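You operate a simulated robot arm through the tools that you are given. There is no shell and no other tool. Be economical: measure what you need, move in short steps, check, and stop when the job is done.

Carry out the task below with a simulated two-armed robot. There is one attempt and no reset: what you move stays moved.

JOB
Open the hatch, switch on the yellow lamp and hang it over the hatch.
Fine: turn both latches free; hang the lamp on the bar; the stud blocks and the red and blue lamps stay as they are.

The check looks at the end state, three seconds after you hand in, the way a careful person would. Anything else that was tipped, shoved, dropped, spilled or broken makes it a failure.

ROBOT AND FRAMES
Two 7-joint arms with fingered hands on one trunk, on a base that drives. Base frame: it is fixed to the floor where the robot stands at the start and does not move with it; the origin is under the middle of the robot, x ahead of it, y to its left, z up; the surface under the hand at the start is at about z = 50. Lengths are in cm, angles in rad, forces in N, time in s.
The left shoulder is at the start at [6.8, 9.9, 96.9], the right one opposite. With the tool pointing down near the work surface each hand reaches from about 10 to 56 cm from the robot's upright axis, wherever it stands, measured 20 degrees to its own side. Places, roughly: bar over the hatch [40, 10, 110]; blue lamp [550, -325, 50]; blue lamp switch [550, -330, 50]; blue latch [40, -10, 50]; hatch [60, 0, 50]; red lamp [525, -350, 50]; red lamp switch [540, -340, 50]; red latch [70, 20, 50]; yellow lamp [0, -175, 75]; yellow lamp switch [0, -160, 60]. Payload 2.4 kg a hand.
The tool frame of a hand sits at the grasp point between the pads (the TCP): z along the fingers, y along the line on which they close. The tips reach 1.7 cm beyond it. The gripper opens to 8.8 cm. The gripper's body begins 4.7 cm behind the TCP. The gripper is a hand of 2 fingers: y runs from the thumb to the fingers, the wrist lies at [0, 0, -16.5] in the tool frame, and closing takes about 1.5 s.
Orientation is that of the tool frame in the base frame, as a unit quaternion [x, y, z, w]. With the fingers straight down and closing along the base's y, the tool's x points along the base's -x, its y along +y and its z along -z.

CONTROLS
- The arms move only by the tool send_rows. It takes "left_targets", "right_targets" or both (then of equal length, played together; a hand with none holds still); each is a list of rows, each a list of 2 entries, a list of its own where there are three numbers: the shift along the tool's x, y, z in cm, then the turn, a rotation vector about the tool's x, y, z in rad. In form: [[[dx, dy, dz], [ax, ay, az]], ...]. A call has 1 to 12 rows; each row is the pose to reach, as a shift and turn from the pose commanded when the call began, along the tool's axes at that moment. "left_hand" and "right_hand" are, for a hand that has rows, the opening, from 0 (shut) to 1 (fully open), set as the call begins (left out, the last holds). A row lasts 0.2 s, in which the tool goes at most 5 cm and 0.15 rad; a call with a longer step from one row to the next is refused whole, and so is a gripper value outside its range. Where a pose cannot be reached the arm comes as near as it can. A force on the tool above 40 N (or 10 N above the force at the start of the call, whichever is more), or a blocked arm, ends the call early, and 0.2 s more pass. The fingers move at their own pace (about 15.3 cm/s each) and stop on an object; they squeeze with about 28 N. The grip force told is the motor's: it shows also when the fingers shut on nothing. Time passes only in rows, and 0.2 s behind the last, so rows that repeat a pose let the fingers close. It gives the time, the measured TCP pose, the force on the tool (base axes), the opening and the grip force at its end, in the units of the frame above (readings bear some noise), with the torque about the TCP (base axes, N m) and any sound that the robot's microphone picked up.
- Cameras (640 x 400 px; columns grow to the right, rows downward): "scene" is now at [14.78, 1.03, 90.23]; the picture's right is [0.04, -1.00, -0.01], its down [-0.03, 0.00, -1.00] and it looks along [1.00, 0.04, -0.03] (base axes); focal length 214 px, centre (320, 200). "left" rides on the left gripper at [-5, 0.3, -6.3] in its tool frame; the picture's right is [-0.06, -1.00, 0.00], its down [0.78, -0.05, -0.62] and it looks along [0.62, -0.04, 0.79] (tool axes); focal length 275 px, centre (320, 200). "right" rides on the right gripper at [5, 0.3, -6.3] in its tool frame; the picture's right is [-0.06, 1.00, 0.00], its down [-0.78, -0.05, -0.62] and it looks along [-0.62, -0.04, 0.79] (tool axes); focal length 275 px, centre (320, 200). There is no depth. A picture from a camera that has moved, and an enlarged one, comes with that camera's place and axes in the base frame and with its lens. The place of the scene camera against the robot may be out by one fixed shift of up to 2.5 cm in any direction.
- snapshot(camera): a new picture of that camera. No time passes.
- lift_body(by): slides the trunk up (or, below 0, down) by that many cm; the arms and the scene camera ride with it, the base frame stays. It gives what a move gives, with no picture.
- roll_base(legs): drives the robot by 1 to 6 legs, each [ahead, left, turn to the left] in cm, cm and rad, along the robot's own axes; the way and the turn of a leg run together, so that a leg with both is an arc; at most 150 cm and 3.142 rad a leg. The arms and the cameras ride along, it lands a little off, and it stops where it bumps. It gives what a move gives.
- set_fingers(finger1, thumb_bend, hand): sets how far each is bent, from 0 (flat) to 100 (curled in); at 30 the hand is open as for a grip, at 70 the pads meet at the TCP. One left out holds its place. A second passes; each finger stops where it meets its share of the squeeze, and holds until it gets a number again. A gripper value or a shape takes the hand back. It gives what a move gives, with no picture; readings hold the bend of each and the force on the fingers (four entries, about 0 where the hand has none), thumb and palm.
- hand_shape(shape, hand): the hand has 2 fingers and takes this shape, open, in about a second: jaw (thumb against the fingers, like two jaws); tri (thumb and two fingers); tip (a fingertip pinch); poke (one finger out to press); point (the index stretched); flat (the hand flat); cup (the hand cupped); fist (a fist). The gripper value then closes the fingers along that shape, each until it touches; the sizes above hold for jaw. It gives what a move gives, with no picture.
- turn_head(pan, tilt): turns the head with the scene camera to pan (to the left, within 1.047 rad either way) and tilt (down, from -0.506 to 1.204), counted from straight ahead of the robot. It gives what a move gives.
- inspect(camera, box): a new picture of the part [left, top, right, bottom] of that camera's present view, enlarged. No time passes.
- sign_off(): hands the job in; it is judged then, once.

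Go step by step. Nothing tells you exact positions but the pictures and the camera data: compare them with the known pose of the tool, close in by small moves and look again before you grip or let go. The budget is 120 turns and 92 pictures, counting those below and the enlarged ones. Unless the task says otherwise, let go and move clear before handing in, and close with one line.

The tools are called as name(argument=value, ...) on one line, values as JSON. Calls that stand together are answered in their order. send_rows: Moves the arms, as the interface text tells. Its arguments: {"type":"object","properties":{"left_targets":{"type":"array"},"left_hand":{"type":"number"},"right_targets":{"type":"array"},"right_hand":{"type":"number"}},"required":[]} The other tools are called the same way: lift_body (by) slides the trunk up or down; hand_shape (shape, hand) gives the hand a shape; set_fingers (finger1, thumb_bend, hand) moves the fingers one by one; roll_base (legs) drives the base; turn_head (pan, tilt) turns the head that bears the scene camera; snapshot (camera) takes a picture; inspect (camera, box) takes an enlarged picture of a part of a camera's view; sign_off () hands the job in.

At the start:

```text
t: 0.0
left_tcp_pos: [38.1, 15.59, 108.99]
left_orientation: [0.002, 1.0, 0.003, 0.0]
left_ft_force: [-3.3, 2.8, -3.2]
left_wrist_torque: [0.03, -0.09, -0.11]
left_grip_width: 8.83
left_grasp_force: 0.1
left_shape: jaw
left_bend: [30.0, 30.0]
left_finger forces: [0.0, 0.0, 0.0, 0.2, 6.1, 0.1]
right_tcp_pos: [38.93, -19.77, 116.09]
right_orientation: [0.021, 0.999, 0.022, 0.038]
right_ft_force: [145.1, 158.9, -56.2]
right_wrist_torque: [-11.51, 6.85, -10.64]
right_grip_width: 8.79
right_grasp_force: 0.0
right_shape: jaw
right_bend: [30.0, 30.0]
right_finger forces: [0.2, 0.1, 0.0, 0.1, 0.1, 0.0]
trunk travel left (down, up): [-20.0, 65.0]
robot x, y, heading: [0.13, 0.02, 0.001]
head pan, tilt: [0.044, 0.028]
```

scene: 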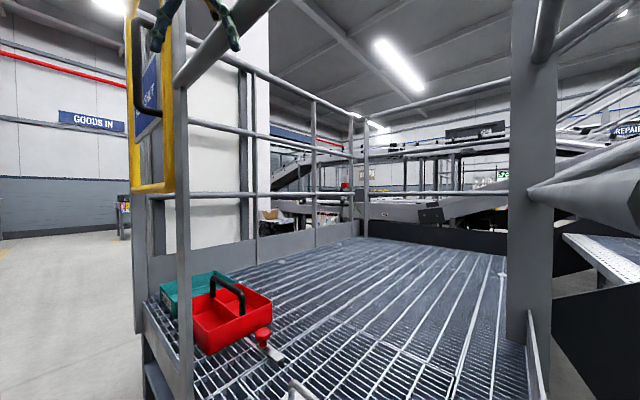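
right: 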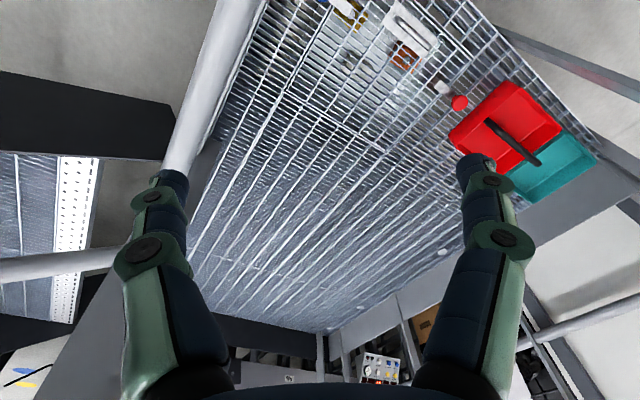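
left: 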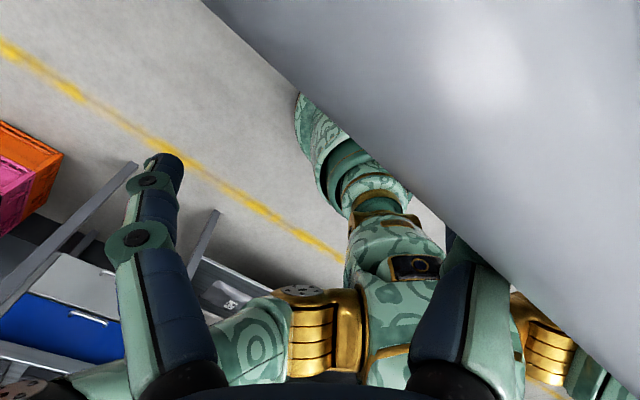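

The right hand already reads over 200 N, so it seems to be jammed against the railing. A red latch, a red and teal tool tray and the grating are in view. I'll look around before moving anything.

turn_head(pan=0.0, tilt=0.9)

snapshot(camera="scene")

```text
t: 1.2
left_tcp_pos: [38.1, 15.45, 108.95]
left_orientation: [0.0, 1.0, 0.002, -0.001]
left_ft_force: [0.0, 1.1, 0.1]
left_wrist_torque: [0.02, -0.03, -0.02]
left_grip_width: 8.78
left_grasp_force: 0.0
left_shape: jaw
left_bend: [30.0, 30.0]
left_finger forces: [0.0, 0.1, 0.1, 0.1, 0.2, 0.1]
right_tcp_pos: [38.99, -19.75, 116.07]
right_orientation: [0.022, 0.999, 0.025, 0.042]
right_ft_force: [57.4, 36.6, -24.7]
right_wrist_torque: [-2.63, 2.54, -2.38]
right_grip_width: 8.79
right_grasp_force: 0.0
right_shape: jaw
right_bend: [30.0, 30.0]
right_finger forces: [0.0, 0.1, 0.0, 0.0, 0.0, 0.0]
trunk travel left (down, up): [-20.0, 65.0]
robot x, y, heading: [-0.19, -0.28, 0.001]
head pan, tilt: [0.0, 0.901]
```

```text
88 pictures are left
camera scene: at [13.19, 0.74, 82.41], right [0.0, -1.0, 0.0], down [-0.78, 0.0, -0.62], along [0.62, 0.0, -0.78], focal length 214 px, centre (320, 200)
```

scene: 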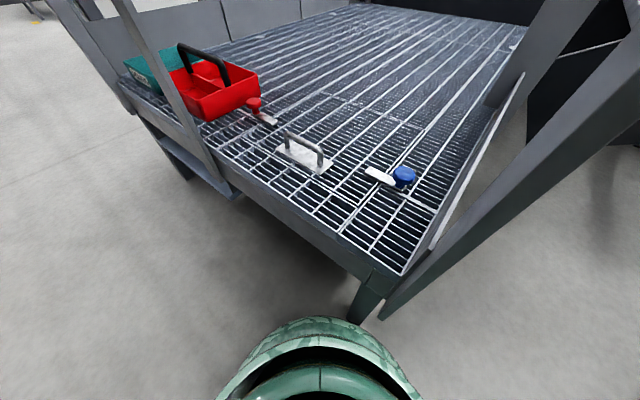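

The hatch handle, the red latch and the blue latch are all visible, with the tray next to the red latch. Next I'll look up and to both sides for the bar, the railing and whatever the right arm is touching.

turn_head(pan=-0.6, tilt=-0.45)

snapshot(camera="scene")

turn_head(pan=0.5, tilt=-0.45)

snapshot(camera="scene")

turn_head(pan=-1.04, tilt=0.2)

snapshot(camera="scene")

```text
t: 2.7
left_tcp_pos: [38.05, 15.59, 108.9]
left_orientation: [0.0, 1.0, 0.002, -0.002]
left_ft_force: [0.1, -0.3, -0.6]
left_wrist_torque: [0.01, -0.03, 0.0]
left_grip_width: 8.79
left_grasp_force: 0.1
left_shape: jaw
left_bend: [30.0, 30.0]
left_finger forces: [0.0, 0.0, 0.0, 0.0, 0.5, 0.1]
right_tcp_pos: [39.12, -19.74, 116.11]
right_orientation: [0.021, 0.999, 0.024, 0.043]
right_ft_force: [54.9, 26.0, -30.0]
right_wrist_torque: [-1.88, 1.74, -1.67]
right_grip_width: 8.78
right_grasp_force: 0.0
right_shape: jaw
right_bend: [30.0, 30.0]
right_finger forces: [0.0, 0.0, 0.0, 0.0, 0.0, 0.1]
trunk travel left (down, up): [-20.0, 65.0]
robot x, y, heading: [0.16, -0.1, 0.0]
head pan, tilt: [-0.6, -0.45]
```

```text
87 pictures are left
camera scene: at [14.12, -3.19, 88.21], right [-0.42, -0.91, 0.0], down [-0.22, 0.1, -0.97], along [0.88, -0.41, -0.24], focal length 214 px, centre (320, 200)
```

scene: 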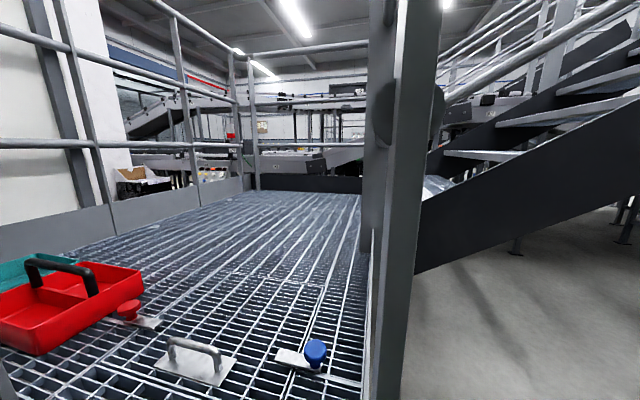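

```text
t: 4.0
left_tcp_pos: [38.07, 15.64, 108.9]
left_orientation: [0.001, 1.0, 0.002, 0.0]
left_ft_force: [0.3, -0.1, -0.8]
left_wrist_torque: [0.0, -0.01, 0.0]
left_grip_width: 8.83
left_grasp_force: 0.1
left_shape: jaw
left_bend: [30.0, 30.0]
left_finger forces: [0.0, 0.0, 0.0, 0.1, 0.1, 0.1]
right_tcp_pos: [39.02, -19.59, 116.14]
right_orientation: [0.02, 0.999, 0.024, 0.042]
right_ft_force: [47.9, 25.6, -25.5]
right_wrist_torque: [-1.78, 1.61, -1.7]
right_grip_width: 8.79
right_grasp_force: 0.0
right_shape: jaw
right_bend: [30.0, 30.0]
right_finger forces: [0.1, 0.0, 0.0, 0.0, 0.1, 0.0]
trunk travel left (down, up): [-20.0, 65.0]
robot x, y, heading: [-0.04, 0.06, -0.004]
head pan, tilt: [0.499, -0.45]
```

```text
86 pictures are left
camera scene: at [12.1, 3.48, 94.1], right [0.39, -0.92, 0.0], down [0.4, 0.17, -0.9], along [0.83, 0.35, 0.43], focal length 214 px, centre (320, 200)
```

scene: 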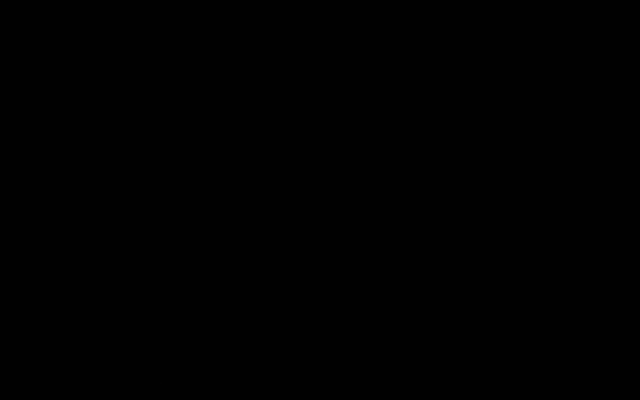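

```text
t: 5.6
left_tcp_pos: [37.97, 15.65, 108.95]
left_orientation: [0.001, 1.0, 0.002, 0.0]
left_ft_force: [-0.3, 0.1, -0.1]
left_wrist_torque: [0.05, 0.03, -0.01]
left_grip_width: 8.79
left_grasp_force: 0.1
left_shape: jaw
left_bend: [30.0, 30.0]
left_finger forces: [0.1, 0.0, 0.1, 0.0, 0.0, 0.0]
right_tcp_pos: [38.86, -19.69, 116.15]
right_orientation: [0.02, 0.999, 0.024, 0.04]
right_ft_force: [45.6, 22.2, -22.5]
right_wrist_torque: [-1.56, 1.72, -1.36]
right_grip_width: 8.77
right_grasp_force: 0.0
right_shape: jaw
right_bend: [30.0, 30.0]
right_finger forces: [0.1, 0.0, 0.0, 0.1, 0.0, 0.0]
trunk travel left (down, up): [-20.0, 65.0]
robot x, y, heading: [0.11, -0.15, -0.004]
head pan, tilt: [-1.04, 0.201]
```

```text
85 pictures are left
camera scene: at [13.8, -2.41, 91.1], right [-0.36, -0.93, 0.0], down [0.07, -0.02, -1.0], along [0.93, -0.36, 0.08], focal length 214 px, centre (320, 200)
```

scene: 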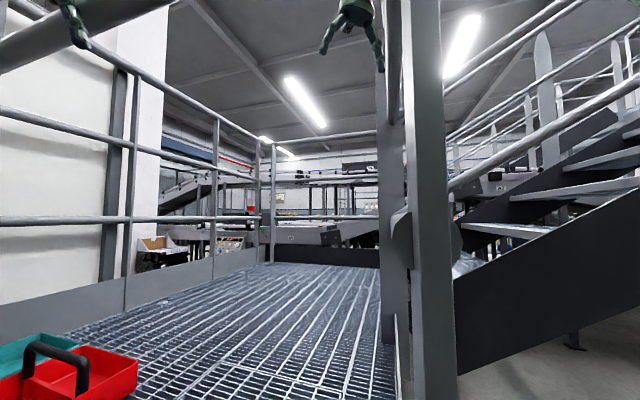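

The scene pictures were taken before the head had settled. I'll take fresh ones now, with both wrist views, to see how the right hand sits against the post and how the bar runs.

snapshot(camera="scene")

snapshot(camera="right")

```text
84 pictures are left
camera scene: at [13.8, -2.41, 91.1], right [-0.36, -0.93, 0.0], down [0.07, -0.02, -1.0], along [0.93, -0.36, 0.08], focal length 214 px, centre (320, 200)
```

scene: 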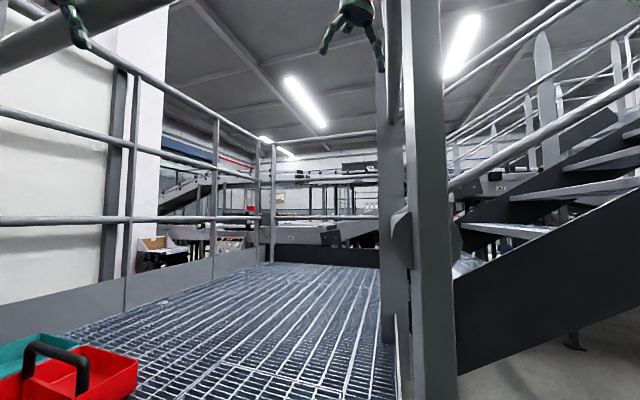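

```text
83 pictures are left
camera right: at [33.41, -19.42, 122.05], right [0.1, 0.99, 0.05], down [0.73, -0.11, 0.68], along [0.68, -0.03, -0.73], focal length 275 px, centre (320, 200)
```

right: 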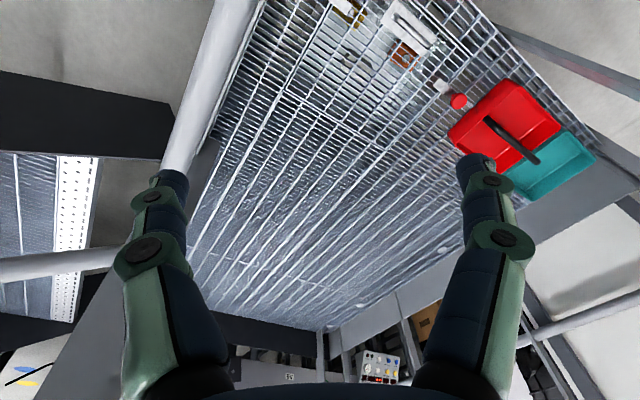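

The thick tube at about z=110 is the bar over the hatch, and the left hand is right next to it. The right hand is against a post at roughly (33,-24). I'll ease it away from the post (+x, +y) in small steps.

send_rows(right_targets=[[[-0.7, 0.7, 0], [0, 0, 0]], [[-1.4, 1.4, 0], [0, 0, 0]], [[-2, 2, 0], [0, 0, 0]], [[-2, 2, 0], [0, 0, 0]]])

inspect(camera="right", box=[200, 0, 640, 275])

turn_head(pan=-1.04, tilt=-0.2)

snapshot(camera="scene")

```text
t: 5.9
left_tcp_pos: [37.92, 15.74, 108.84]
left_orientation: [0.002, 1.0, 0.001, 0.001]
left_ft_force: [-0.1, -0.4, -0.5]
left_wrist_torque: [-0.01, -0.01, 0.01]
left_grip_width: 8.78
left_grasp_force: 0.0
left_shape: jaw
left_bend: [30.0, 30.0]
left_finger forces: [0.0, 0.1, 0.0, 0.0, 0.1, 0.0]
right_tcp_pos: [39.05, -19.58, 116.27]
right_orientation: [0.024, 0.998, 0.025, 0.046]
right_ft_force: [4.0, 1.2, 0.9]
right_wrist_torque: [-0.15, 0.27, -0.14]
right_grip_width: 8.78
right_grasp_force: 0.1
right_shape: jaw
right_bend: [30.0, 30.0]
right_finger forces: [0.1, 0.0, 0.0, 0.0, 0.0, 0.0]
trunk travel left (down, up): [-20.0, 65.0]
robot x, y, heading: [0.27, -0.24, -0.005]
head pan, tilt: [-1.04, 0.201]
stopped in row 1 (right hand): the force on the tool passed its limit at 72 N (the readings are from after the stop); the commanded pose is now the measured one
```

```text
1.45 times, centred on (420, 138) of right
camera zoom: at [33.39, -19.36, 122.12], right [0.11, 0.99, 0.06], down [0.72, -0.12, 0.68], along [0.68, -0.03, -0.73], focal length 400 px, centre (174, 291)
```

zoom: 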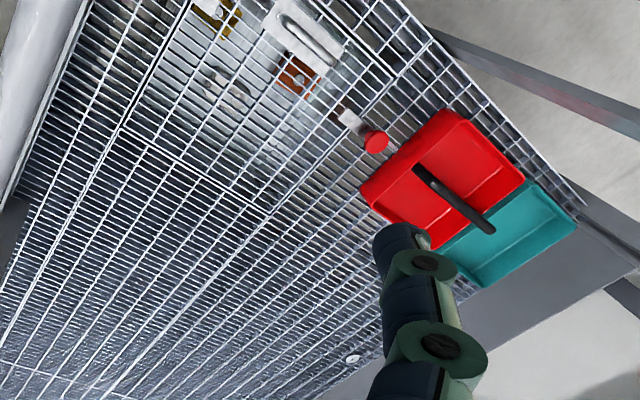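

```text
t: 6.8
left_tcp_pos: [37.73, 15.81, 109.1]
left_orientation: [0.002, 1.0, 0.001, 0.001]
left_ft_force: [0.4, -0.7, -1.0]
left_wrist_torque: [-0.02, -0.02, 0.02]
left_grip_width: 8.8
left_grasp_force: 0.1
left_shape: jaw
left_bend: [30.0, 30.0]
left_finger forces: [0.1, 0.0, 0.0, 0.0, 0.0, 0.0]
right_tcp_pos: [38.95, -19.23, 116.25]
right_orientation: [0.022, 0.999, 0.024, 0.043]
right_ft_force: [-0.3, -0.5, 0.2]
right_wrist_torque: [0.01, -0.01, 0.02]
right_grip_width: 8.76
right_grasp_force: 0.1
right_shape: jaw
right_bend: [30.0, 30.0]
right_finger forces: [0.0, 0.1, 0.0, 0.0, 0.1, 0.1]
trunk travel left (down, up): [-20.0, 65.0]
robot x, y, heading: [-0.17, -0.05, -0.008]
head pan, tilt: [-1.04, -0.201]
```

```text
81 pictures are left
camera scene: at [13.41, -2.23, 91.68], right [-0.36, -0.93, 0.0], down [0.13, -0.05, -0.99], along [0.92, -0.36, 0.14], focal length 214 px, centre (320, 200)
```

scene: 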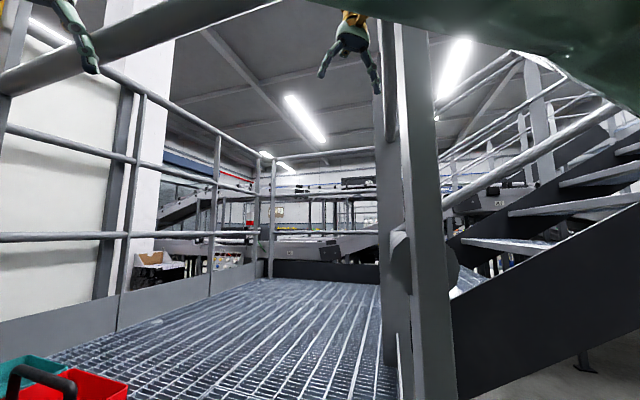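

The right hand is free now. The hatch is the framed grating square with corners at about (59,-27), (81,-1), (57,20) and (36,-6), its handle is on the near edge, and the stud blocks sit below it. Next I need to see how far the bar extends.

turn_head(pan=-0.1, tilt=-0.5)

snapshot(camera="scene")

```text
t: 8.0
left_tcp_pos: [37.73, 15.78, 108.99]
left_orientation: [0.002, 1.0, 0.001, 0.001]
left_ft_force: [0.4, -0.1, -0.5]
left_wrist_torque: [0.01, -0.01, 0.0]
left_grip_width: 8.76
left_grasp_force: 0.0
left_shape: jaw
left_bend: [30.0, 30.0]
left_finger forces: [0.0, 0.1, 0.0, 0.0, 0.0, 0.0]
right_tcp_pos: [38.81, -19.26, 116.38]
right_orientation: [0.021, 0.999, 0.023, 0.044]
right_ft_force: [-0.4, -0.4, 0.5]
right_wrist_torque: [0.0, -0.03, 0.0]
right_grip_width: 8.79
right_grasp_force: 0.1
right_shape: jaw
right_bend: [30.0, 30.0]
right_finger forces: [0.1, 0.0, 0.0, 0.0, 0.0, 0.0]
trunk travel left (down, up): [-20.0, 65.0]
robot x, y, heading: [-0.11, 0.11, -0.005]
head pan, tilt: [-0.099, -0.499]
```

```text
80 pictures are left
camera scene: at [12.11, 0.2, 94.44], right [-0.1, -0.99, 0.0], down [0.48, -0.05, -0.88], along [0.87, -0.09, 0.48], focal length 214 px, centre (320, 200)
```

scene: 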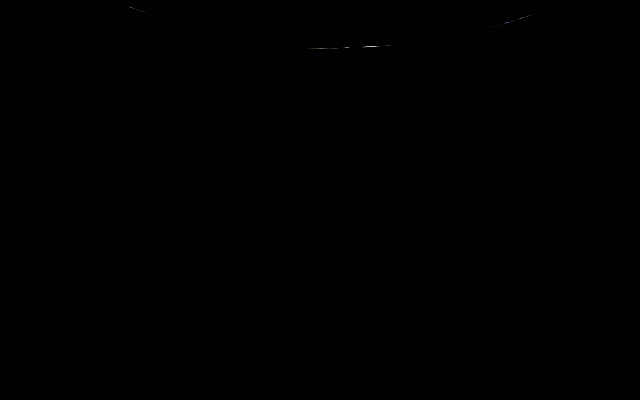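

At that tilt the head looks into its own collar. I'll use a smaller tilt to see the bar.

turn_head(pan=-0.1, tilt=-0.22)

snapshot(camera="scene")

```text
t: 8.8
left_tcp_pos: [37.72, 15.79, 109.06]
left_orientation: [0.001, 1.0, 0.0, 0.001]
left_ft_force: [-0.9, 0.6, 0.6]
left_wrist_torque: [0.03, -0.01, 0.0]
left_grip_width: 8.78
left_grasp_force: 0.0
left_shape: jaw
left_bend: [30.0, 30.0]
left_finger forces: [0.1, 0.0, 0.0, 0.1, 0.0, 0.1]
right_tcp_pos: [38.87, -19.35, 116.29]
right_orientation: [0.022, 0.999, 0.023, 0.044]
right_ft_force: [-0.4, 0.3, -0.3]
right_wrist_torque: [0.04, 0.0, 0.01]
right_grip_width: 8.79
right_grasp_force: 0.0
right_shape: jaw
right_bend: [30.0, 30.0]
right_finger forces: [0.0, 0.1, 0.1, 0.1, 0.0, 0.0]
trunk travel left (down, up): [-20.0, 65.0]
robot x, y, heading: [-0.32, 0.0, -0.0]
head pan, tilt: [-0.099, -0.22]
```

```text
79 pictures are left
camera scene: at [13.63, 0.06, 92.35], right [-0.1, -0.99, 0.0], down [0.22, -0.02, -0.98], along [0.97, -0.1, 0.22], focal length 214 px, centre (320, 200)
```

scene: 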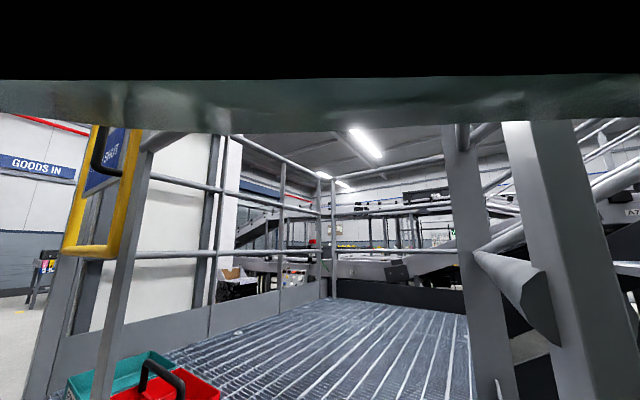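

The opening lies between the corner post near (25,-13) and the left post near (44,17), and the bar joins them at about z=110. I'll raise the trunk so the arms clear the bar and I get a better look down.

lift_body(by=15)

turn_head(pan=0.0, tilt=0.6)

snapshot(camera="scene")

```text
t: 10.6
left_tcp_pos: [37.86, 15.96, 123.98]
left_orientation: [0.001, 1.0, 0.0, 0.0]
left_ft_force: [-0.7, -0.9, -0.5]
left_wrist_torque: [-0.01, -0.02, 0.02]
left_grip_width: 8.81
left_grasp_force: 0.1
left_shape: jaw
left_bend: [30.0, 30.0]
left_finger forces: [0.0, 0.0, 0.1, 0.0, 0.0, 0.0]
right_tcp_pos: [39.27, -19.13, 131.29]
right_orientation: [0.022, 0.999, 0.022, 0.043]
right_ft_force: [-0.5, -0.6, 0.4]
right_wrist_torque: [-0.01, -0.02, -0.02]
right_grip_width: 8.77
right_grasp_force: 0.0
right_shape: jaw
right_bend: [30.0, 30.0]
right_finger forces: [0.0, 0.0, 0.0, 0.0, 0.1, 0.0]
trunk travel left (down, up): [-35.0, 50.0]
robot x, y, heading: [0.2, 0.0, -0.006]
head pan, tilt: [-0.099, -0.22]
```

```text
t: 11.7
left_tcp_pos: [37.89, 16.01, 123.87]
left_orientation: [0.002, 1.0, 0.0, 0.0]
left_ft_force: [-1.6, 0.5, -0.7]
left_wrist_torque: [-0.01, 0.02, -0.04]
left_grip_width: 8.77
left_grasp_force: 0.1
left_shape: jaw
left_bend: [30.0, 30.0]
left_finger forces: [0.1, 0.0, 0.0, 0.0, 0.0, 0.0]
right_tcp_pos: [39.06, -19.24, 131.26]
right_orientation: [0.021, 0.999, 0.022, 0.043]
right_ft_force: [0.4, -0.4, -0.8]
right_wrist_torque: [0.0, 0.02, -0.03]
right_grip_width: 8.81
right_grasp_force: 0.0
right_shape: jaw
right_bend: [30.0, 30.0]
right_finger forces: [0.0, 0.1, 0.0, 0.0, 0.0, 0.1]
trunk travel left (down, up): [-35.0, 50.0]
robot x, y, heading: [0.27, -0.13, -0.002]
head pan, tilt: [0.0, 0.6]
```

```text
78 pictures are left
camera scene: at [13.83, 1.05, 99.9], right [0.0, -1.0, 0.0], down [-0.56, 0.0, -0.83], along [0.83, 0.0, -0.56], focal length 214 px, centre (320, 200)
```

scene: 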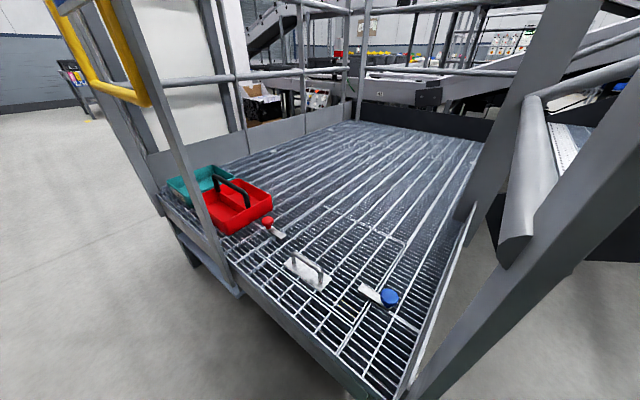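

The lift was clean. I'll go higher so the camera can look down on the bar itself.

lift_body(by=25)

snapshot(camera="scene")

```text
t: 13.4
left_tcp_pos: [37.48, 16.7, 141.85]
left_orientation: [0.001, 1.0, -0.003, 0.003]
left_ft_force: [0.2, 0.2, -0.5]
left_wrist_torque: [0.05, 0.0, -0.01]
left_grip_width: 8.8
left_grasp_force: 0.0
left_shape: jaw
left_bend: [30.0, 30.0]
left_finger forces: [0.0, 0.0, 0.0, 0.1, 0.0, 0.0]
right_tcp_pos: [41.64, -18.22, 141.68]
right_orientation: [0.018, 0.998, 0.009, -0.056]
right_ft_force: [-0.1, 0.2, -0.6]
right_wrist_torque: [0.0, -0.01, -0.01]
right_grip_width: 8.8
right_grasp_force: 0.0
right_shape: jaw
right_bend: [30.0, 30.0]
right_finger forces: [0.1, 0.1, 0.0, 0.0, 0.0, 0.0]
trunk travel left (down, up): [-52.4, 32.6]
robot x, y, heading: [-0.18, 0.45, 0.003]
head pan, tilt: [0.0, 0.6]
stopped: the arm was blocked; the commanded pose is now the measured one
```

```text
77 pictures are left
camera scene: at [13.12, 1.59, 117.79], right [0.0, -1.0, 0.0], down [-0.56, 0.0, -0.83], along [0.83, 0.0, -0.56], focal length 214 px, centre (320, 200)
```

scene: 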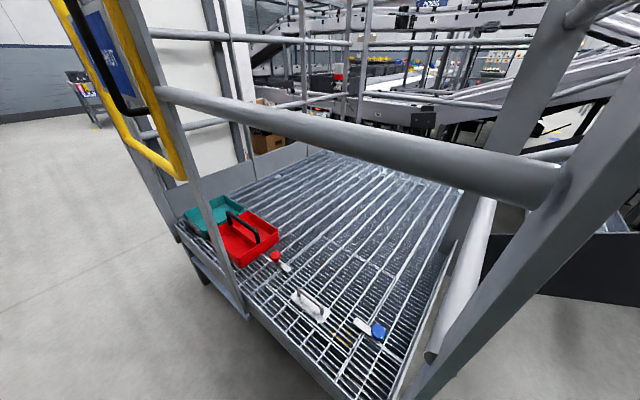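

The bar now shows clearly between the two posts. The right arm was blocked from above by a higher tube on the right side, so I'll lower a little and look right to see how it lies.

lift_body(by=-6)

turn_head(pan=-0.7, tilt=0.2)

snapshot(camera="scene")

```text
t: 14.4
left_tcp_pos: [37.72, 16.15, 135.5]
left_orientation: [0.001, 1.0, 0.0, 0.001]
left_ft_force: [-0.8, -0.8, -0.7]
left_wrist_torque: [0.01, 0.03, -0.03]
left_grip_width: 8.81
left_grasp_force: 0.0
left_shape: jaw
left_bend: [30.0, 30.0]
left_finger forces: [0.0, 0.1, 0.0, 0.0, 0.0, 0.0]
right_tcp_pos: [41.8, -18.88, 135.36]
right_orientation: [0.02, 0.998, 0.013, -0.054]
right_ft_force: [1.0, 0.4, 0.8]
right_wrist_torque: [-0.04, -0.01, -0.01]
right_grip_width: 8.81
right_grasp_force: 0.0
right_shape: jaw
right_bend: [30.0, 30.0]
right_finger forces: [0.1, 0.0, 0.0, 0.0, 0.0, 0.1]
trunk travel left (down, up): [-46.4, 38.6]
robot x, y, heading: [-0.23, -0.07, 0.0]
head pan, tilt: [0.0, 0.6]
```

```text
t: 15.5
left_tcp_pos: [37.81, 16.03, 135.39]
left_orientation: [0.0, 1.0, -0.001, 0.001]
left_ft_force: [1.1, 0.0, 0.8]
left_wrist_torque: [0.01, -0.02, 0.03]
left_grip_width: 8.79
left_grasp_force: 0.1
left_shape: jaw
left_bend: [30.0, 30.0]
left_finger forces: [0.0, 0.0, 0.1, 0.0, 0.1, 0.0]
right_tcp_pos: [41.74, -18.73, 135.33]
right_orientation: [0.019, 0.998, 0.015, -0.056]
right_ft_force: [0.0, 0.3, -0.7]
right_wrist_torque: [0.03, -0.02, 0.0]
right_grip_width: 8.78
right_grasp_force: 0.1
right_shape: jaw
right_bend: [30.0, 30.0]
right_finger forces: [0.0, 0.0, 0.0, 0.0, 0.0, 0.0]
trunk travel left (down, up): [-46.4, 38.6]
robot x, y, heading: [-0.11, -0.16, -0.003]
head pan, tilt: [-0.7, 0.201]
```

```text
76 pictures are left
camera scene: at [12.23, -4.17, 114.55], right [-0.57, -0.82, 0.0], down [-0.21, 0.15, -0.97], along [0.79, -0.55, -0.26], focal length 214 px, centre (320, 200)
```

scene: 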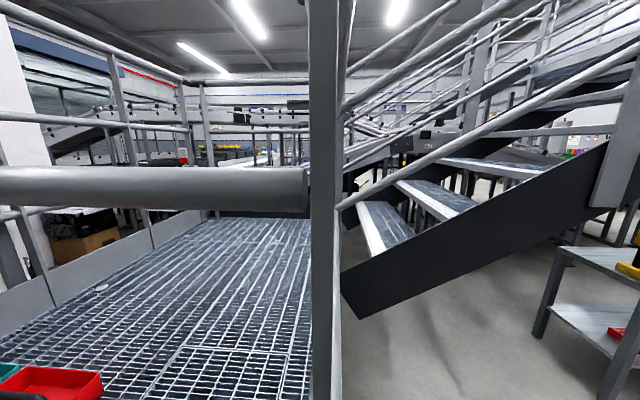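

The right hand is just above this view. I'll tilt up to see the arm against the post.

turn_head(pan=-0.7, tilt=-0.2)

snapshot(camera="scene")

snapshot(camera="left")

```text
t: 16.4
left_tcp_pos: [37.62, 16.01, 135.37]
left_orientation: [0.0, 1.0, -0.001, 0.001]
left_ft_force: [-0.1, 0.4, 0.8]
left_wrist_torque: [0.01, 0.02, 0.01]
left_grip_width: 8.78
left_grasp_force: 0.0
left_shape: jaw
left_bend: [30.0, 30.0]
left_finger forces: [0.0, 0.0, 0.0, 0.0, 0.0, 0.0]
right_tcp_pos: [41.67, -18.81, 135.37]
right_orientation: [0.019, 0.998, 0.013, -0.053]
right_ft_force: [-0.4, -0.1, 0.5]
right_wrist_torque: [0.02, 0.0, 0.01]
right_grip_width: 8.79
right_grasp_force: 0.1
right_shape: jaw
right_bend: [30.0, 30.0]
right_finger forces: [0.0, 0.0, 0.0, 0.1, 0.1, 0.0]
trunk travel left (down, up): [-46.4, 38.6]
robot x, y, heading: [0.12, -0.11, -0.005]
head pan, tilt: [-0.7, -0.201]
```

```text
75 pictures are left
camera scene: at [12.23, -4.18, 114.58], right [-0.57, -0.82, 0.0], down [-0.21, 0.14, -0.97], along [0.79, -0.56, -0.25], focal length 214 px, centre (320, 200)
```

scene: 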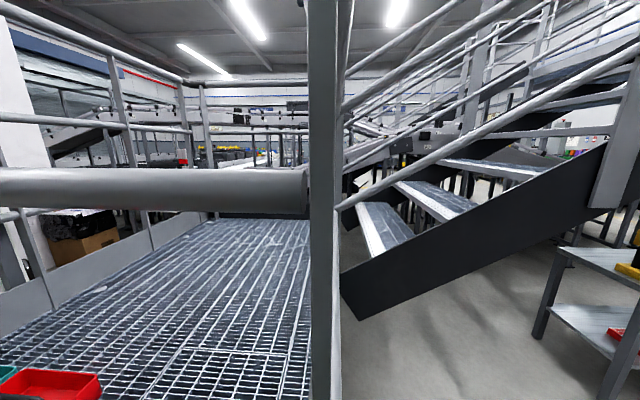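

```text
74 pictures are left
camera left: at [42.76, 16.41, 141.73], right [0.06, -1.0, 0.0], down [-0.79, -0.05, 0.62], along [-0.62, -0.04, -0.79], focal length 275 px, centre (320, 200)
```

left: 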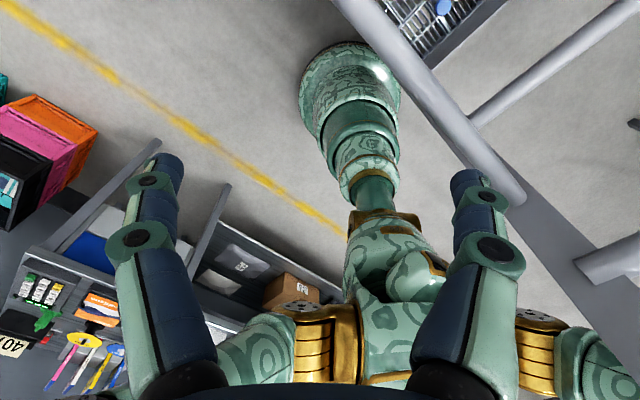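

The left wrist view shows the right arm going outside the corner post, with a side rail at about z=120 near it. I'll turn the left hand, clear of everything, so its camera looks at the right arm.

send_rows(left_targets=[[[2, -1, 0], [0, 0, 0]], [[4, -2, 0], [0, 0, 0]], [[6, -3, 0], [0, 0, 0]], [[8, -4, 0], [0, 0, 0]]])

send_rows(left_targets=[[[0, 0, 0], [0.034, 0.0365, -0.133]], [[0, 0, 0], [0.068, 0.073, -0.266]], [[0, 0, 0], [0.102, 0.11, -0.4]], [[0, 0, 0], [0.136, 0.146, -0.533]], [[0, 0, 0], [0.17, 0.183, -0.666]], [[0, 0, 0], [0.204, 0.219, -0.8]], [[0, 0, 0], [0.238, 0.256, -0.933]], [[0, 0, 0], [0.272, 0.292, -1.066]], [[0, 0, 0], [0.306, 0.329, -1.2]], [[0, 0, 0], [0.34, 0.365, -1.333]], [[0, 0, 0], [0.374, 0.402, -1.466]], [[0, 0, 0], [0.374, 0.402, -1.466]]])

snapshot(camera="left")

```text
t: 17.4
left_tcp_pos: [29.67, 12.15, 135.38]
left_orientation: [0.001, 1.0, 0.0, 0.001]
left_ft_force: [0.9, 0.0, -0.4]
left_wrist_torque: [0.03, -0.03, -0.02]
left_grip_width: 8.8
left_grasp_force: 0.1
left_shape: jaw
left_bend: [30.0, 30.0]
left_finger forces: [0.1, 0.0, 0.0, 0.0, 0.0, 0.0]
right_tcp_pos: [41.87, -18.82, 135.29]
right_orientation: [0.018, 0.998, 0.013, -0.054]
right_ft_force: [-0.8, -0.6, 0.1]
right_wrist_torque: [0.01, 0.01, 0.01]
right_grip_width: 8.78
right_grasp_force: 0.1
right_shape: jaw
right_bend: [30.0, 30.0]
right_finger forces: [0.0, 0.0, 0.0, 0.0, 0.0, 0.1]
trunk travel left (down, up): [-46.4, 38.6]
robot x, y, heading: [0.25, 0.16, -0.002]
head pan, tilt: [-0.7, -0.201]
```

```text
t: 20.0
left_tcp_pos: [43.53, 27.11, 134.91]
left_orientation: [-0.639, 0.732, -0.167, -0.168]
left_ft_force: [0.3, 0.4, 0.5]
left_wrist_torque: [0.02, -0.03, -0.01]
left_grip_width: 8.77
left_grasp_force: 0.0
left_shape: jaw
left_bend: [30.0, 30.0]
left_finger forces: [0.1, 0.0, 0.0, 0.0, 0.1, 0.0]
left hand out of reach, approached as far as the arm can: row 7, 8, 9, 10, 11, 12
right_tcp_pos: [41.82, -18.86, 135.29]
right_orientation: [0.019, 0.998, 0.013, -0.055]
right_ft_force: [0.3, 0.1, 0.9]
right_wrist_torque: [0.01, 0.0, 0.01]
right_grip_width: 8.82
right_grasp_force: 0.1
right_shape: jaw
right_bend: [30.0, 30.0]
right_finger forces: [0.1, 0.0, 0.0, 0.0, 0.1, 0.0]
trunk travel left (down, up): [-46.4, 38.6]
robot x, y, heading: [-0.27, 0.07, -0.005]
head pan, tilt: [-0.7, -0.201]
```

```text
73 pictures are left
camera left: at [44.12, 34.36, 138.22], right [1.0, -0.07, 0.0], down [-0.03, -0.41, 0.91], along [-0.07, -0.91, -0.41], focal length 275 px, centre (320, 200)
```

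left: 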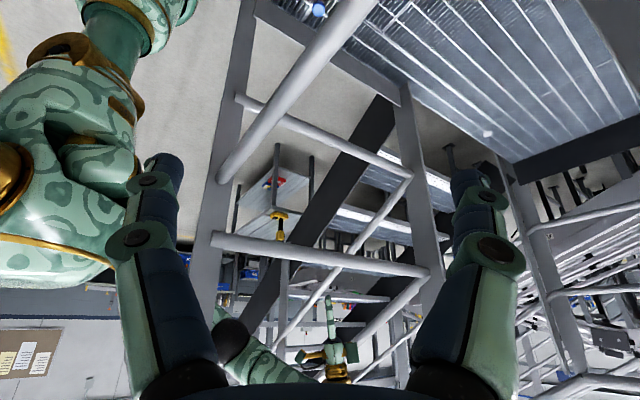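

I can see the right hand and arm around (330,350), with the side rail at about z=124. I'll zoom in on that.

inspect(camera="left", box=[180, 200, 440, 400])

```text
2.00 times, centred on (310, 300) of left
camera zoom: at [44.12, 34.36, 138.22], right [1.0, -0.07, 0.0], down [-0.03, -0.41, 0.91], along [-0.07, -0.91, -0.41], focal length 551 px, centre (340, 0)
```

zoom: 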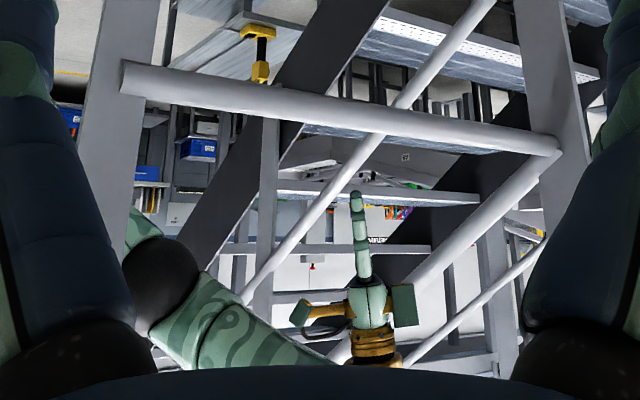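

The right arm passes outside the corner post and above the side rail, and the yellow lamp is visible beyond it. I'll bring the right hand back out over the rail, outward first and then towards the robot.

send_rows(right_targets=[[[0, -3, -1], [0, 0, 0]], [[0, -6, -1], [0, 0, 0]], [[0, -9, -1], [0, 0, 0]], [[3, -11, -1], [0, 0, 0]], [[7, -11, -1], [0, 0, 0]], [[11, -11, -1], [0, 0, 0]], [[15, -11, -1], [0, 0, 0]], [[18, -11, -1], [0, 0, 0]], [[18, -11, -1], [0, 0, 0]]])

snapshot(camera="left")

```text
t: 22.0
left_tcp_pos: [43.52, 26.95, 135.01]
left_orientation: [-0.639, 0.732, -0.168, -0.168]
left_ft_force: [1.0, -0.8, 0.7]
left_wrist_torque: [0.0, 0.02, 0.01]
left_grip_width: 8.79
left_grasp_force: 0.1
left_shape: jaw
left_bend: [30.0, 30.0]
left_finger forces: [0.0, 0.0, 0.1, 0.0, 0.0, 0.0]
right_tcp_pos: [30.58, -29.46, 137.28]
right_orientation: [0.019, 0.998, 0.013, -0.055]
right_ft_force: [0.7, -0.2, -1.2]
right_wrist_torque: [0.05, 0.03, 0.0]
right_grip_width: 8.81
right_grasp_force: 0.1
right_shape: jaw
right_bend: [30.0, 30.0]
right_finger forces: [0.1, 0.1, 0.1, 0.1, 0.0, 0.1]
right hand out of reach, approached as far as the arm can: row 3, 7, 8, 9
trunk travel left (down, up): [-46.4, 38.6]
robot x, y, heading: [-0.26, 0.33, -0.002]
head pan, tilt: [-0.7, -0.201]
```

```text
71 pictures are left
camera left: at [44.08, 34.34, 138.26], right [1.0, -0.07, 0.0], down [-0.03, -0.41, 0.91], along [-0.07, -0.91, -0.41], focal length 275 px, centre (320, 200)
```

left: 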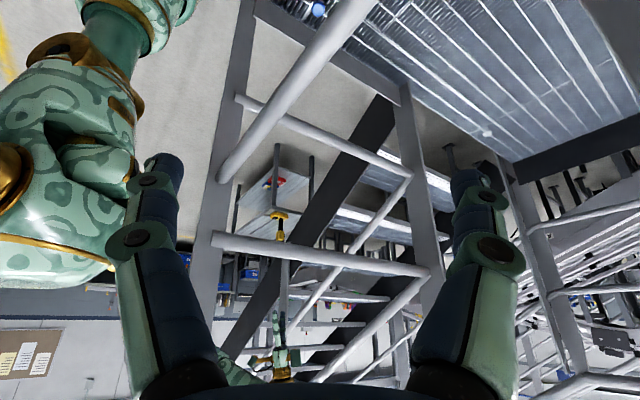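

The right hand is outside the rail now. I'll return the left hand to its straight-down pose, then back the robot off for an overview.

send_rows(left_targets=[[[0, 0, 0], [-0.034, -0.0365, 0.133]], [[0, 0, 0], [-0.068, -0.073, 0.266]], [[0, 0, 0], [-0.102, -0.11, 0.4]], [[0, 0, 0], [-0.136, -0.146, 0.533]], [[0, 0, 0], [-0.17, -0.183, 0.666]], [[0, 0, 0], [-0.204, -0.219, 0.8]], [[0, 0, 0], [-0.238, -0.256, 0.933]], [[0, 0, 0], [-0.272, -0.292, 1.066]], [[0, 0, 0], [-0.306, -0.329, 1.2]], [[0, 0, 0], [-0.34, -0.365, 1.333]], [[0, 0, 0], [-0.374, -0.402, 1.466]], [[0, 0, 0], [-0.374, -0.402, 1.466]]])

```text
t: 24.6
left_tcp_pos: [43.25, 27.09, 134.83]
left_orientation: [0.03, 0.999, 0.009, 0.016]
left_ft_force: [0.7, 0.0, -0.2]
left_wrist_torque: [0.03, 0.04, -0.04]
left_grip_width: 8.76
left_grasp_force: 0.0
left_shape: jaw
left_bend: [30.0, 30.0]
left_finger forces: [0.0, 0.0, 0.0, 0.0, 0.0, 0.0]
left hand out of reach, approached as far as the arm can: row 1, 2, 3, 4, 5, 6
right_tcp_pos: [30.54, -29.46, 137.22]
right_orientation: [0.018, 0.998, 0.013, -0.055]
right_ft_force: [-0.1, 0.2, 0.0]
right_wrist_torque: [0.01, 0.0, -0.02]
right_grip_width: 8.8
right_grasp_force: 0.0
right_shape: jaw
right_bend: [30.0, 30.0]
right_finger forces: [0.0, 0.0, 0.0, 0.0, 0.0, 0.0]
trunk travel left (down, up): [-46.4, 38.6]
robot x, y, heading: [-0.25, 0.05, -0.002]
head pan, tilt: [-0.7, -0.201]
```

Before driving, I'll check the left side for the yellow frame.

turn_head(pan=0.4, tilt=0.1)

snapshot(camera="scene")

snapshot(camera="left")

```text
t: 25.9
left_tcp_pos: [43.3, 27.07, 134.83]
left_orientation: [0.028, 0.999, 0.009, 0.017]
left_ft_force: [-0.2, 0.5, -0.4]
left_wrist_torque: [-0.01, -0.02, 0.02]
left_grip_width: 8.78
left_grasp_force: 0.1
left_shape: jaw
left_bend: [30.0, 30.0]
left_finger forces: [0.0, 0.0, 0.0, 0.0, 0.1, 0.1]
right_tcp_pos: [30.4, -29.6, 137.26]
right_orientation: [0.019, 0.998, 0.013, -0.055]
right_ft_force: [-1.1, -0.4, -0.7]
right_wrist_torque: [0.0, 0.03, 0.03]
right_grip_width: 8.81
right_grasp_force: 0.0
right_shape: jaw
right_bend: [30.0, 30.0]
right_finger forces: [0.1, 0.1, 0.0, 0.1, 0.0, 0.0]
trunk travel left (down, up): [-46.4, 38.6]
robot x, y, heading: [-0.1, -0.15, -0.001]
head pan, tilt: [0.4, 0.099]
```

```text
70 pictures are left
camera scene: at [12.63, -3.48, 115.28], right [-0.5, -0.87, 0.0], down [-0.15, 0.09, -0.98], along [0.85, -0.49, -0.18], focal length 214 px, centre (320, 200)
```

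scene: 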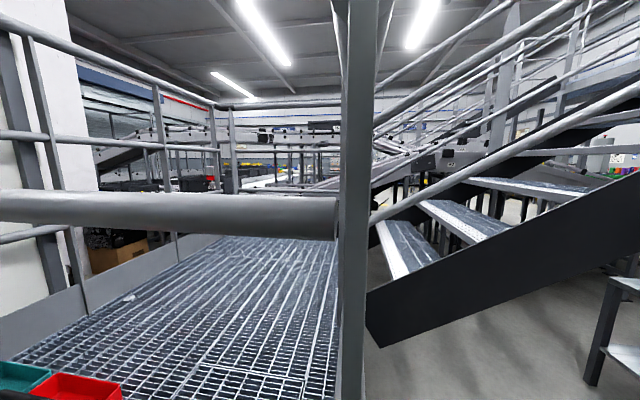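

```text
69 pictures are left
camera left: at [48.08, 26.97, 141.35], right [0.0, -1.0, -0.02], down [-0.81, -0.01, 0.59], along [-0.59, 0.01, -0.81], focal length 275 px, centre (320, 200)
```

left: 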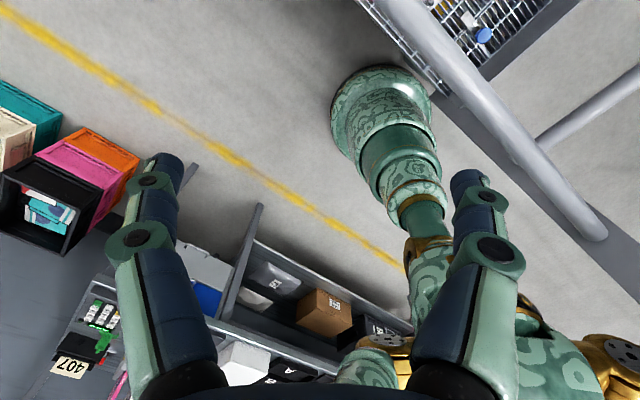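

The left side is clear, and the head seems slow to settle. I'll back the robot straight off about 70 cm and look again.

roll_base(legs=[[-70, 0, 0]])

snapshot(camera="scene")

```text
t: 29.7
left_tcp_pos: [-26.87, 27.2, 134.94]
left_orientation: [0.03, 0.999, 0.009, 0.017]
left_ft_force: [0.7, 1.1, -0.3]
left_wrist_torque: [0.03, -0.01, -0.01]
left_grip_width: 8.78
left_grasp_force: 0.0
left_shape: jaw
left_bend: [30.0, 30.0]
left_finger forces: [0.0, 0.0, 0.0, 0.0, 0.0, 0.0]
right_tcp_pos: [-39.66, -29.34, 137.24]
right_orientation: [0.021, 0.998, 0.013, -0.055]
right_ft_force: [1.1, 0.0, -0.1]
right_wrist_torque: [0.0, 0.01, 0.02]
right_grip_width: 8.8
right_grasp_force: 0.1
right_shape: jaw
right_bend: [30.0, 30.0]
right_finger forces: [0.0, 0.0, 0.1, 0.1, 0.0, 0.0]
trunk travel left (down, up): [-46.4, 38.6]
robot x, y, heading: [-70.09, 0.31, -0.009]
head pan, tilt: [0.4, 0.099]
```

```text
68 pictures are left
camera scene: at [-57.13, 4.96, 116.02], right [0.38, -0.92, 0.0], down [-0.09, -0.04, -1.0], along [0.92, 0.38, -0.1], focal length 214 px, centre (320, 200)
```

scene: 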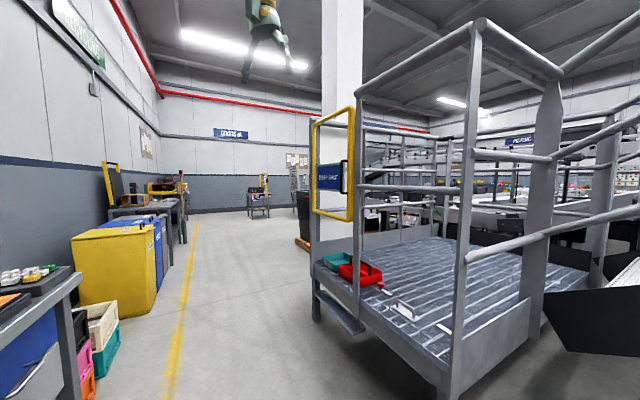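

I can see the whole structure now: the bar at about z=110 between the front posts, an upper tube at about z=155 that blocked the lift, and open access below the bar. I'll lower the trunk and fold the arms into a pose that fits under the bar.

lift_body(by=-36)

send_rows(left_targets=[[[4, 0, 0], [0, 0, 0]], [[8, 1, 0], [0, 0, 0]], [[12, 2, 0], [0, 0, 0]], [[16, 3, 0], [0, 0, 0]], [[20, 4, 0], [0, 0, 0]], [[24, 5, 0], [0, 0, 0]], [[27, 5, 0], [0, 0, 0]], [[27, 5, 0], [0, 0, 0]]], right_targets=[[[0, 3, 3], [0, 0, 0]], [[0, 6, 6], [0, 0, 0]], [[0, 9, 9], [0, 0, 0]], [[0, 12, 12], [0, 0, 0]], [[0, 15, 15], [0, 0, 0]], [[0, 17, 18], [0, 0, 0]], [[0, 19, 21], [0, 0, 0]], [[0, 19, 21], [0, 0, 0]]])

turn_head(pan=-0.35, tilt=0.5)

snapshot(camera="scene")

```text
t: 33.2
left_tcp_pos: [-26.81, 27.18, 98.93]
left_orientation: [0.029, 0.999, 0.01, 0.017]
left_ft_force: [-0.1, -0.3, 0.7]
left_wrist_torque: [-0.01, 0.01, 0.01]
left_grip_width: 8.78
left_grasp_force: 0.0
left_shape: jaw
left_bend: [30.0, 30.0]
left_finger forces: [0.0, 0.0, 0.0, 0.0, 0.0, 0.0]
right_tcp_pos: [-31.53, -29.36, 94.07]
right_orientation: [0.022, 0.985, 0.011, -0.17]
right_ft_force: [-0.4, 0.0, -0.8]
right_wrist_torque: [0.0, -0.03, 0.0]
right_grip_width: 8.78
right_grasp_force: 0.0
right_shape: jaw
right_bend: [30.0, 30.0]
right_finger forces: [0.0, 0.0, 0.0, 0.0, 0.0, 0.0]
trunk travel left (down, up): [-10.4, 74.6]
robot x, y, heading: [-70.05, 0.43, -0.004]
head pan, tilt: [0.4, 0.099]
```

```text
t: 35.0
left_tcp_pos: [-50.8, 21.75, 92.18]
left_orientation: [0.03, 0.999, 0.009, 0.017]
left_ft_force: [0.2, 0.5, -0.4]
left_wrist_torque: [0.01, -0.03, 0.0]
left_grip_width: 8.78
left_grasp_force: 0.1
left_shape: jaw
left_bend: [30.0, 30.0]
left_finger forces: [0.0, 0.0, 0.0, 0.0, 0.0, 0.1]
left hand out of reach, approached as far as the arm can: row 2, 3, 4, 5, 6, 7, 8
right_tcp_pos: [-37.83, -9.62, 74.45]
right_orientation: [0.022, 0.985, 0.012, -0.169]
right_ft_force: [-0.3, -0.3, -1.5]
right_wrist_torque: [0.0, -0.02, 0.01]
right_grip_width: 8.8
right_grasp_force: 0.1
right_shape: jaw
right_bend: [30.0, 30.0]
right_finger forces: [0.0, 0.0, 0.0, 0.0, 0.1, 0.0]
trunk travel left (down, up): [-10.4, 74.6]
robot x, y, heading: [-70.45, 0.15, -0.006]
head pan, tilt: [0.4, 0.099]
```

```text
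t: 36.1
left_tcp_pos: [-50.73, 21.63, 92.18]
left_orientation: [0.03, 0.999, 0.009, 0.017]
left_ft_force: [-0.3, -0.3, -0.1]
left_wrist_torque: [-0.01, 0.0, 0.0]
left_grip_width: 8.78
left_grasp_force: 0.0
left_shape: jaw
left_bend: [30.0, 30.0]
left_finger forces: [0.0, 0.0, 0.0, 0.0, 0.0, 0.1]
right_tcp_pos: [-37.86, -9.65, 74.49]
right_orientation: [0.022, 0.985, 0.011, -0.168]
right_ft_force: [-0.7, 0.7, -0.2]
right_wrist_torque: [0.01, -0.05, 0.02]
right_grip_width: 8.78
right_grasp_force: 0.1
right_shape: jaw
right_bend: [30.0, 30.0]
right_finger forces: [0.0, 0.0, 0.1, 0.0, 0.0, 0.0]
trunk travel left (down, up): [-10.4, 74.6]
robot x, y, heading: [-70.51, 0.42, -0.006]
head pan, tilt: [-0.351, 0.499]
```

```text
67 pictures are left
camera scene: at [-55.71, -1.74, 76.4], right [-0.35, -0.94, 0.0], down [-0.45, 0.17, -0.88], along [0.82, -0.31, -0.48], focal length 214 px, centre (320, 200)
```

scene: 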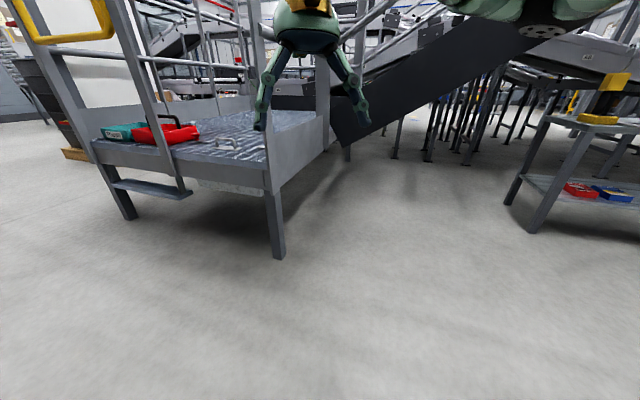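

The overview shows the yellow lamp on a shelf table to the right and the platform open underneath. I'll set the right hand vertical and closer to the body, then drive to about (11,9) at heading 0.2, so the right arm can reach through the opening.

send_rows(right_targets=[[[2, 0, 0], [0, -0.1, 0]], [[5, 0, 0], [0, -0.2, 0]], [[8, 0, 0], [0, -0.3, 0]], [[10, 0, 0], [0, -0.34, 0]], [[12, 0, 0], [0, -0.34, 0]], [[12, 0, 0], [0, -0.34, 0]]])

roll_base(legs=[[58, 5, 0.2], [10, 0, 0]])

snapshot(camera="scene")

```text
t: 37.5
left_tcp_pos: [-50.83, 21.6, 92.24]
left_orientation: [0.03, 0.999, 0.01, 0.017]
left_ft_force: [0.7, 0.4, -1.1]
left_wrist_torque: [0.01, 0.03, -0.04]
left_grip_width: 8.8
left_grasp_force: 0.2
left_shape: jaw
left_bend: [30.0, 30.0]
left_finger forces: [0.0, 0.0, 0.0, 0.0, 0.0, 0.0]
right_tcp_pos: [-45.07, -7.09, 80.79]
right_orientation: [0.024, 1.0, 0.008, -0.001]
right_ft_force: [-0.5, 0.3, -0.3]
right_wrist_torque: [-0.01, -0.01, -0.03]
right_grip_width: 8.78
right_grasp_force: 0.1
right_shape: jaw
right_bend: [30.0, 30.0]
right_finger forces: [0.1, 0.0, 0.0, 0.0, 0.0, 0.0]
right hand out of reach, approached as far as the arm can: row 3, 4, 5, 6
trunk travel left (down, up): [-10.4, 74.6]
robot x, y, heading: [-70.32, -0.01, -0.008]
head pan, tilt: [-0.351, 0.499]
```

```text
t: 41.2
left_tcp_pos: [6.18, 25.39, 92.38]
left_orientation: [0.032, 0.999, 0.01, 0.02]
left_ft_force: [-0.2, -0.3, -0.4]
left_wrist_torque: [-0.02, 0.04, -0.01]
left_grip_width: 8.78
left_grasp_force: 0.1
left_shape: jaw
left_bend: [30.0, 30.0]
left_finger forces: [0.0, 0.1, 0.1, 0.0, 0.1, 0.0]
right_tcp_pos: [11.74, -3.42, 80.91]
right_orientation: [0.018, 1.0, 0.007, 0.007]
right_ft_force: [0.0, 0.3, 0.2]
right_wrist_torque: [0.01, 0.03, 0.04]
right_grip_width: 8.79
right_grasp_force: 0.1
right_shape: jaw
right_bend: [30.0, 30.0]
right_finger forces: [0.0, 0.0, 0.0, 0.0, 0.1, 0.0]
trunk travel left (down, up): [-10.4, 74.6]
robot x, y, heading: [-12.78, 4.15, -0.008]
head pan, tilt: [-0.351, 0.499]
stopped in leg 2: the robot was blocked; the commanded pose is now the measured one
```

```text
66 pictures are left
camera scene: at [1.18, 2.08, 76.52], right [-0.35, -0.94, 0.0], down [-0.44, 0.17, -0.88], along [0.83, -0.31, -0.47], focal length 214 px, centre (320, 200)
```

scene: 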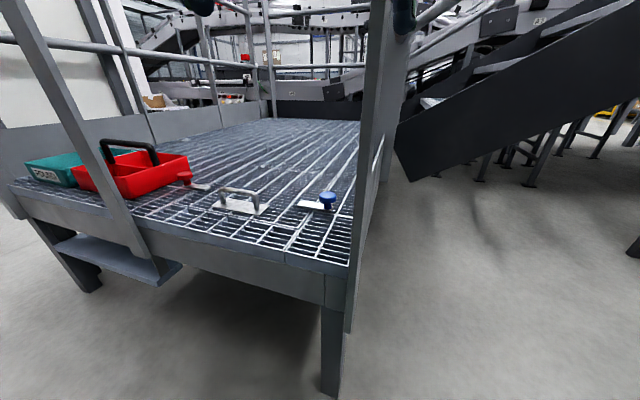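

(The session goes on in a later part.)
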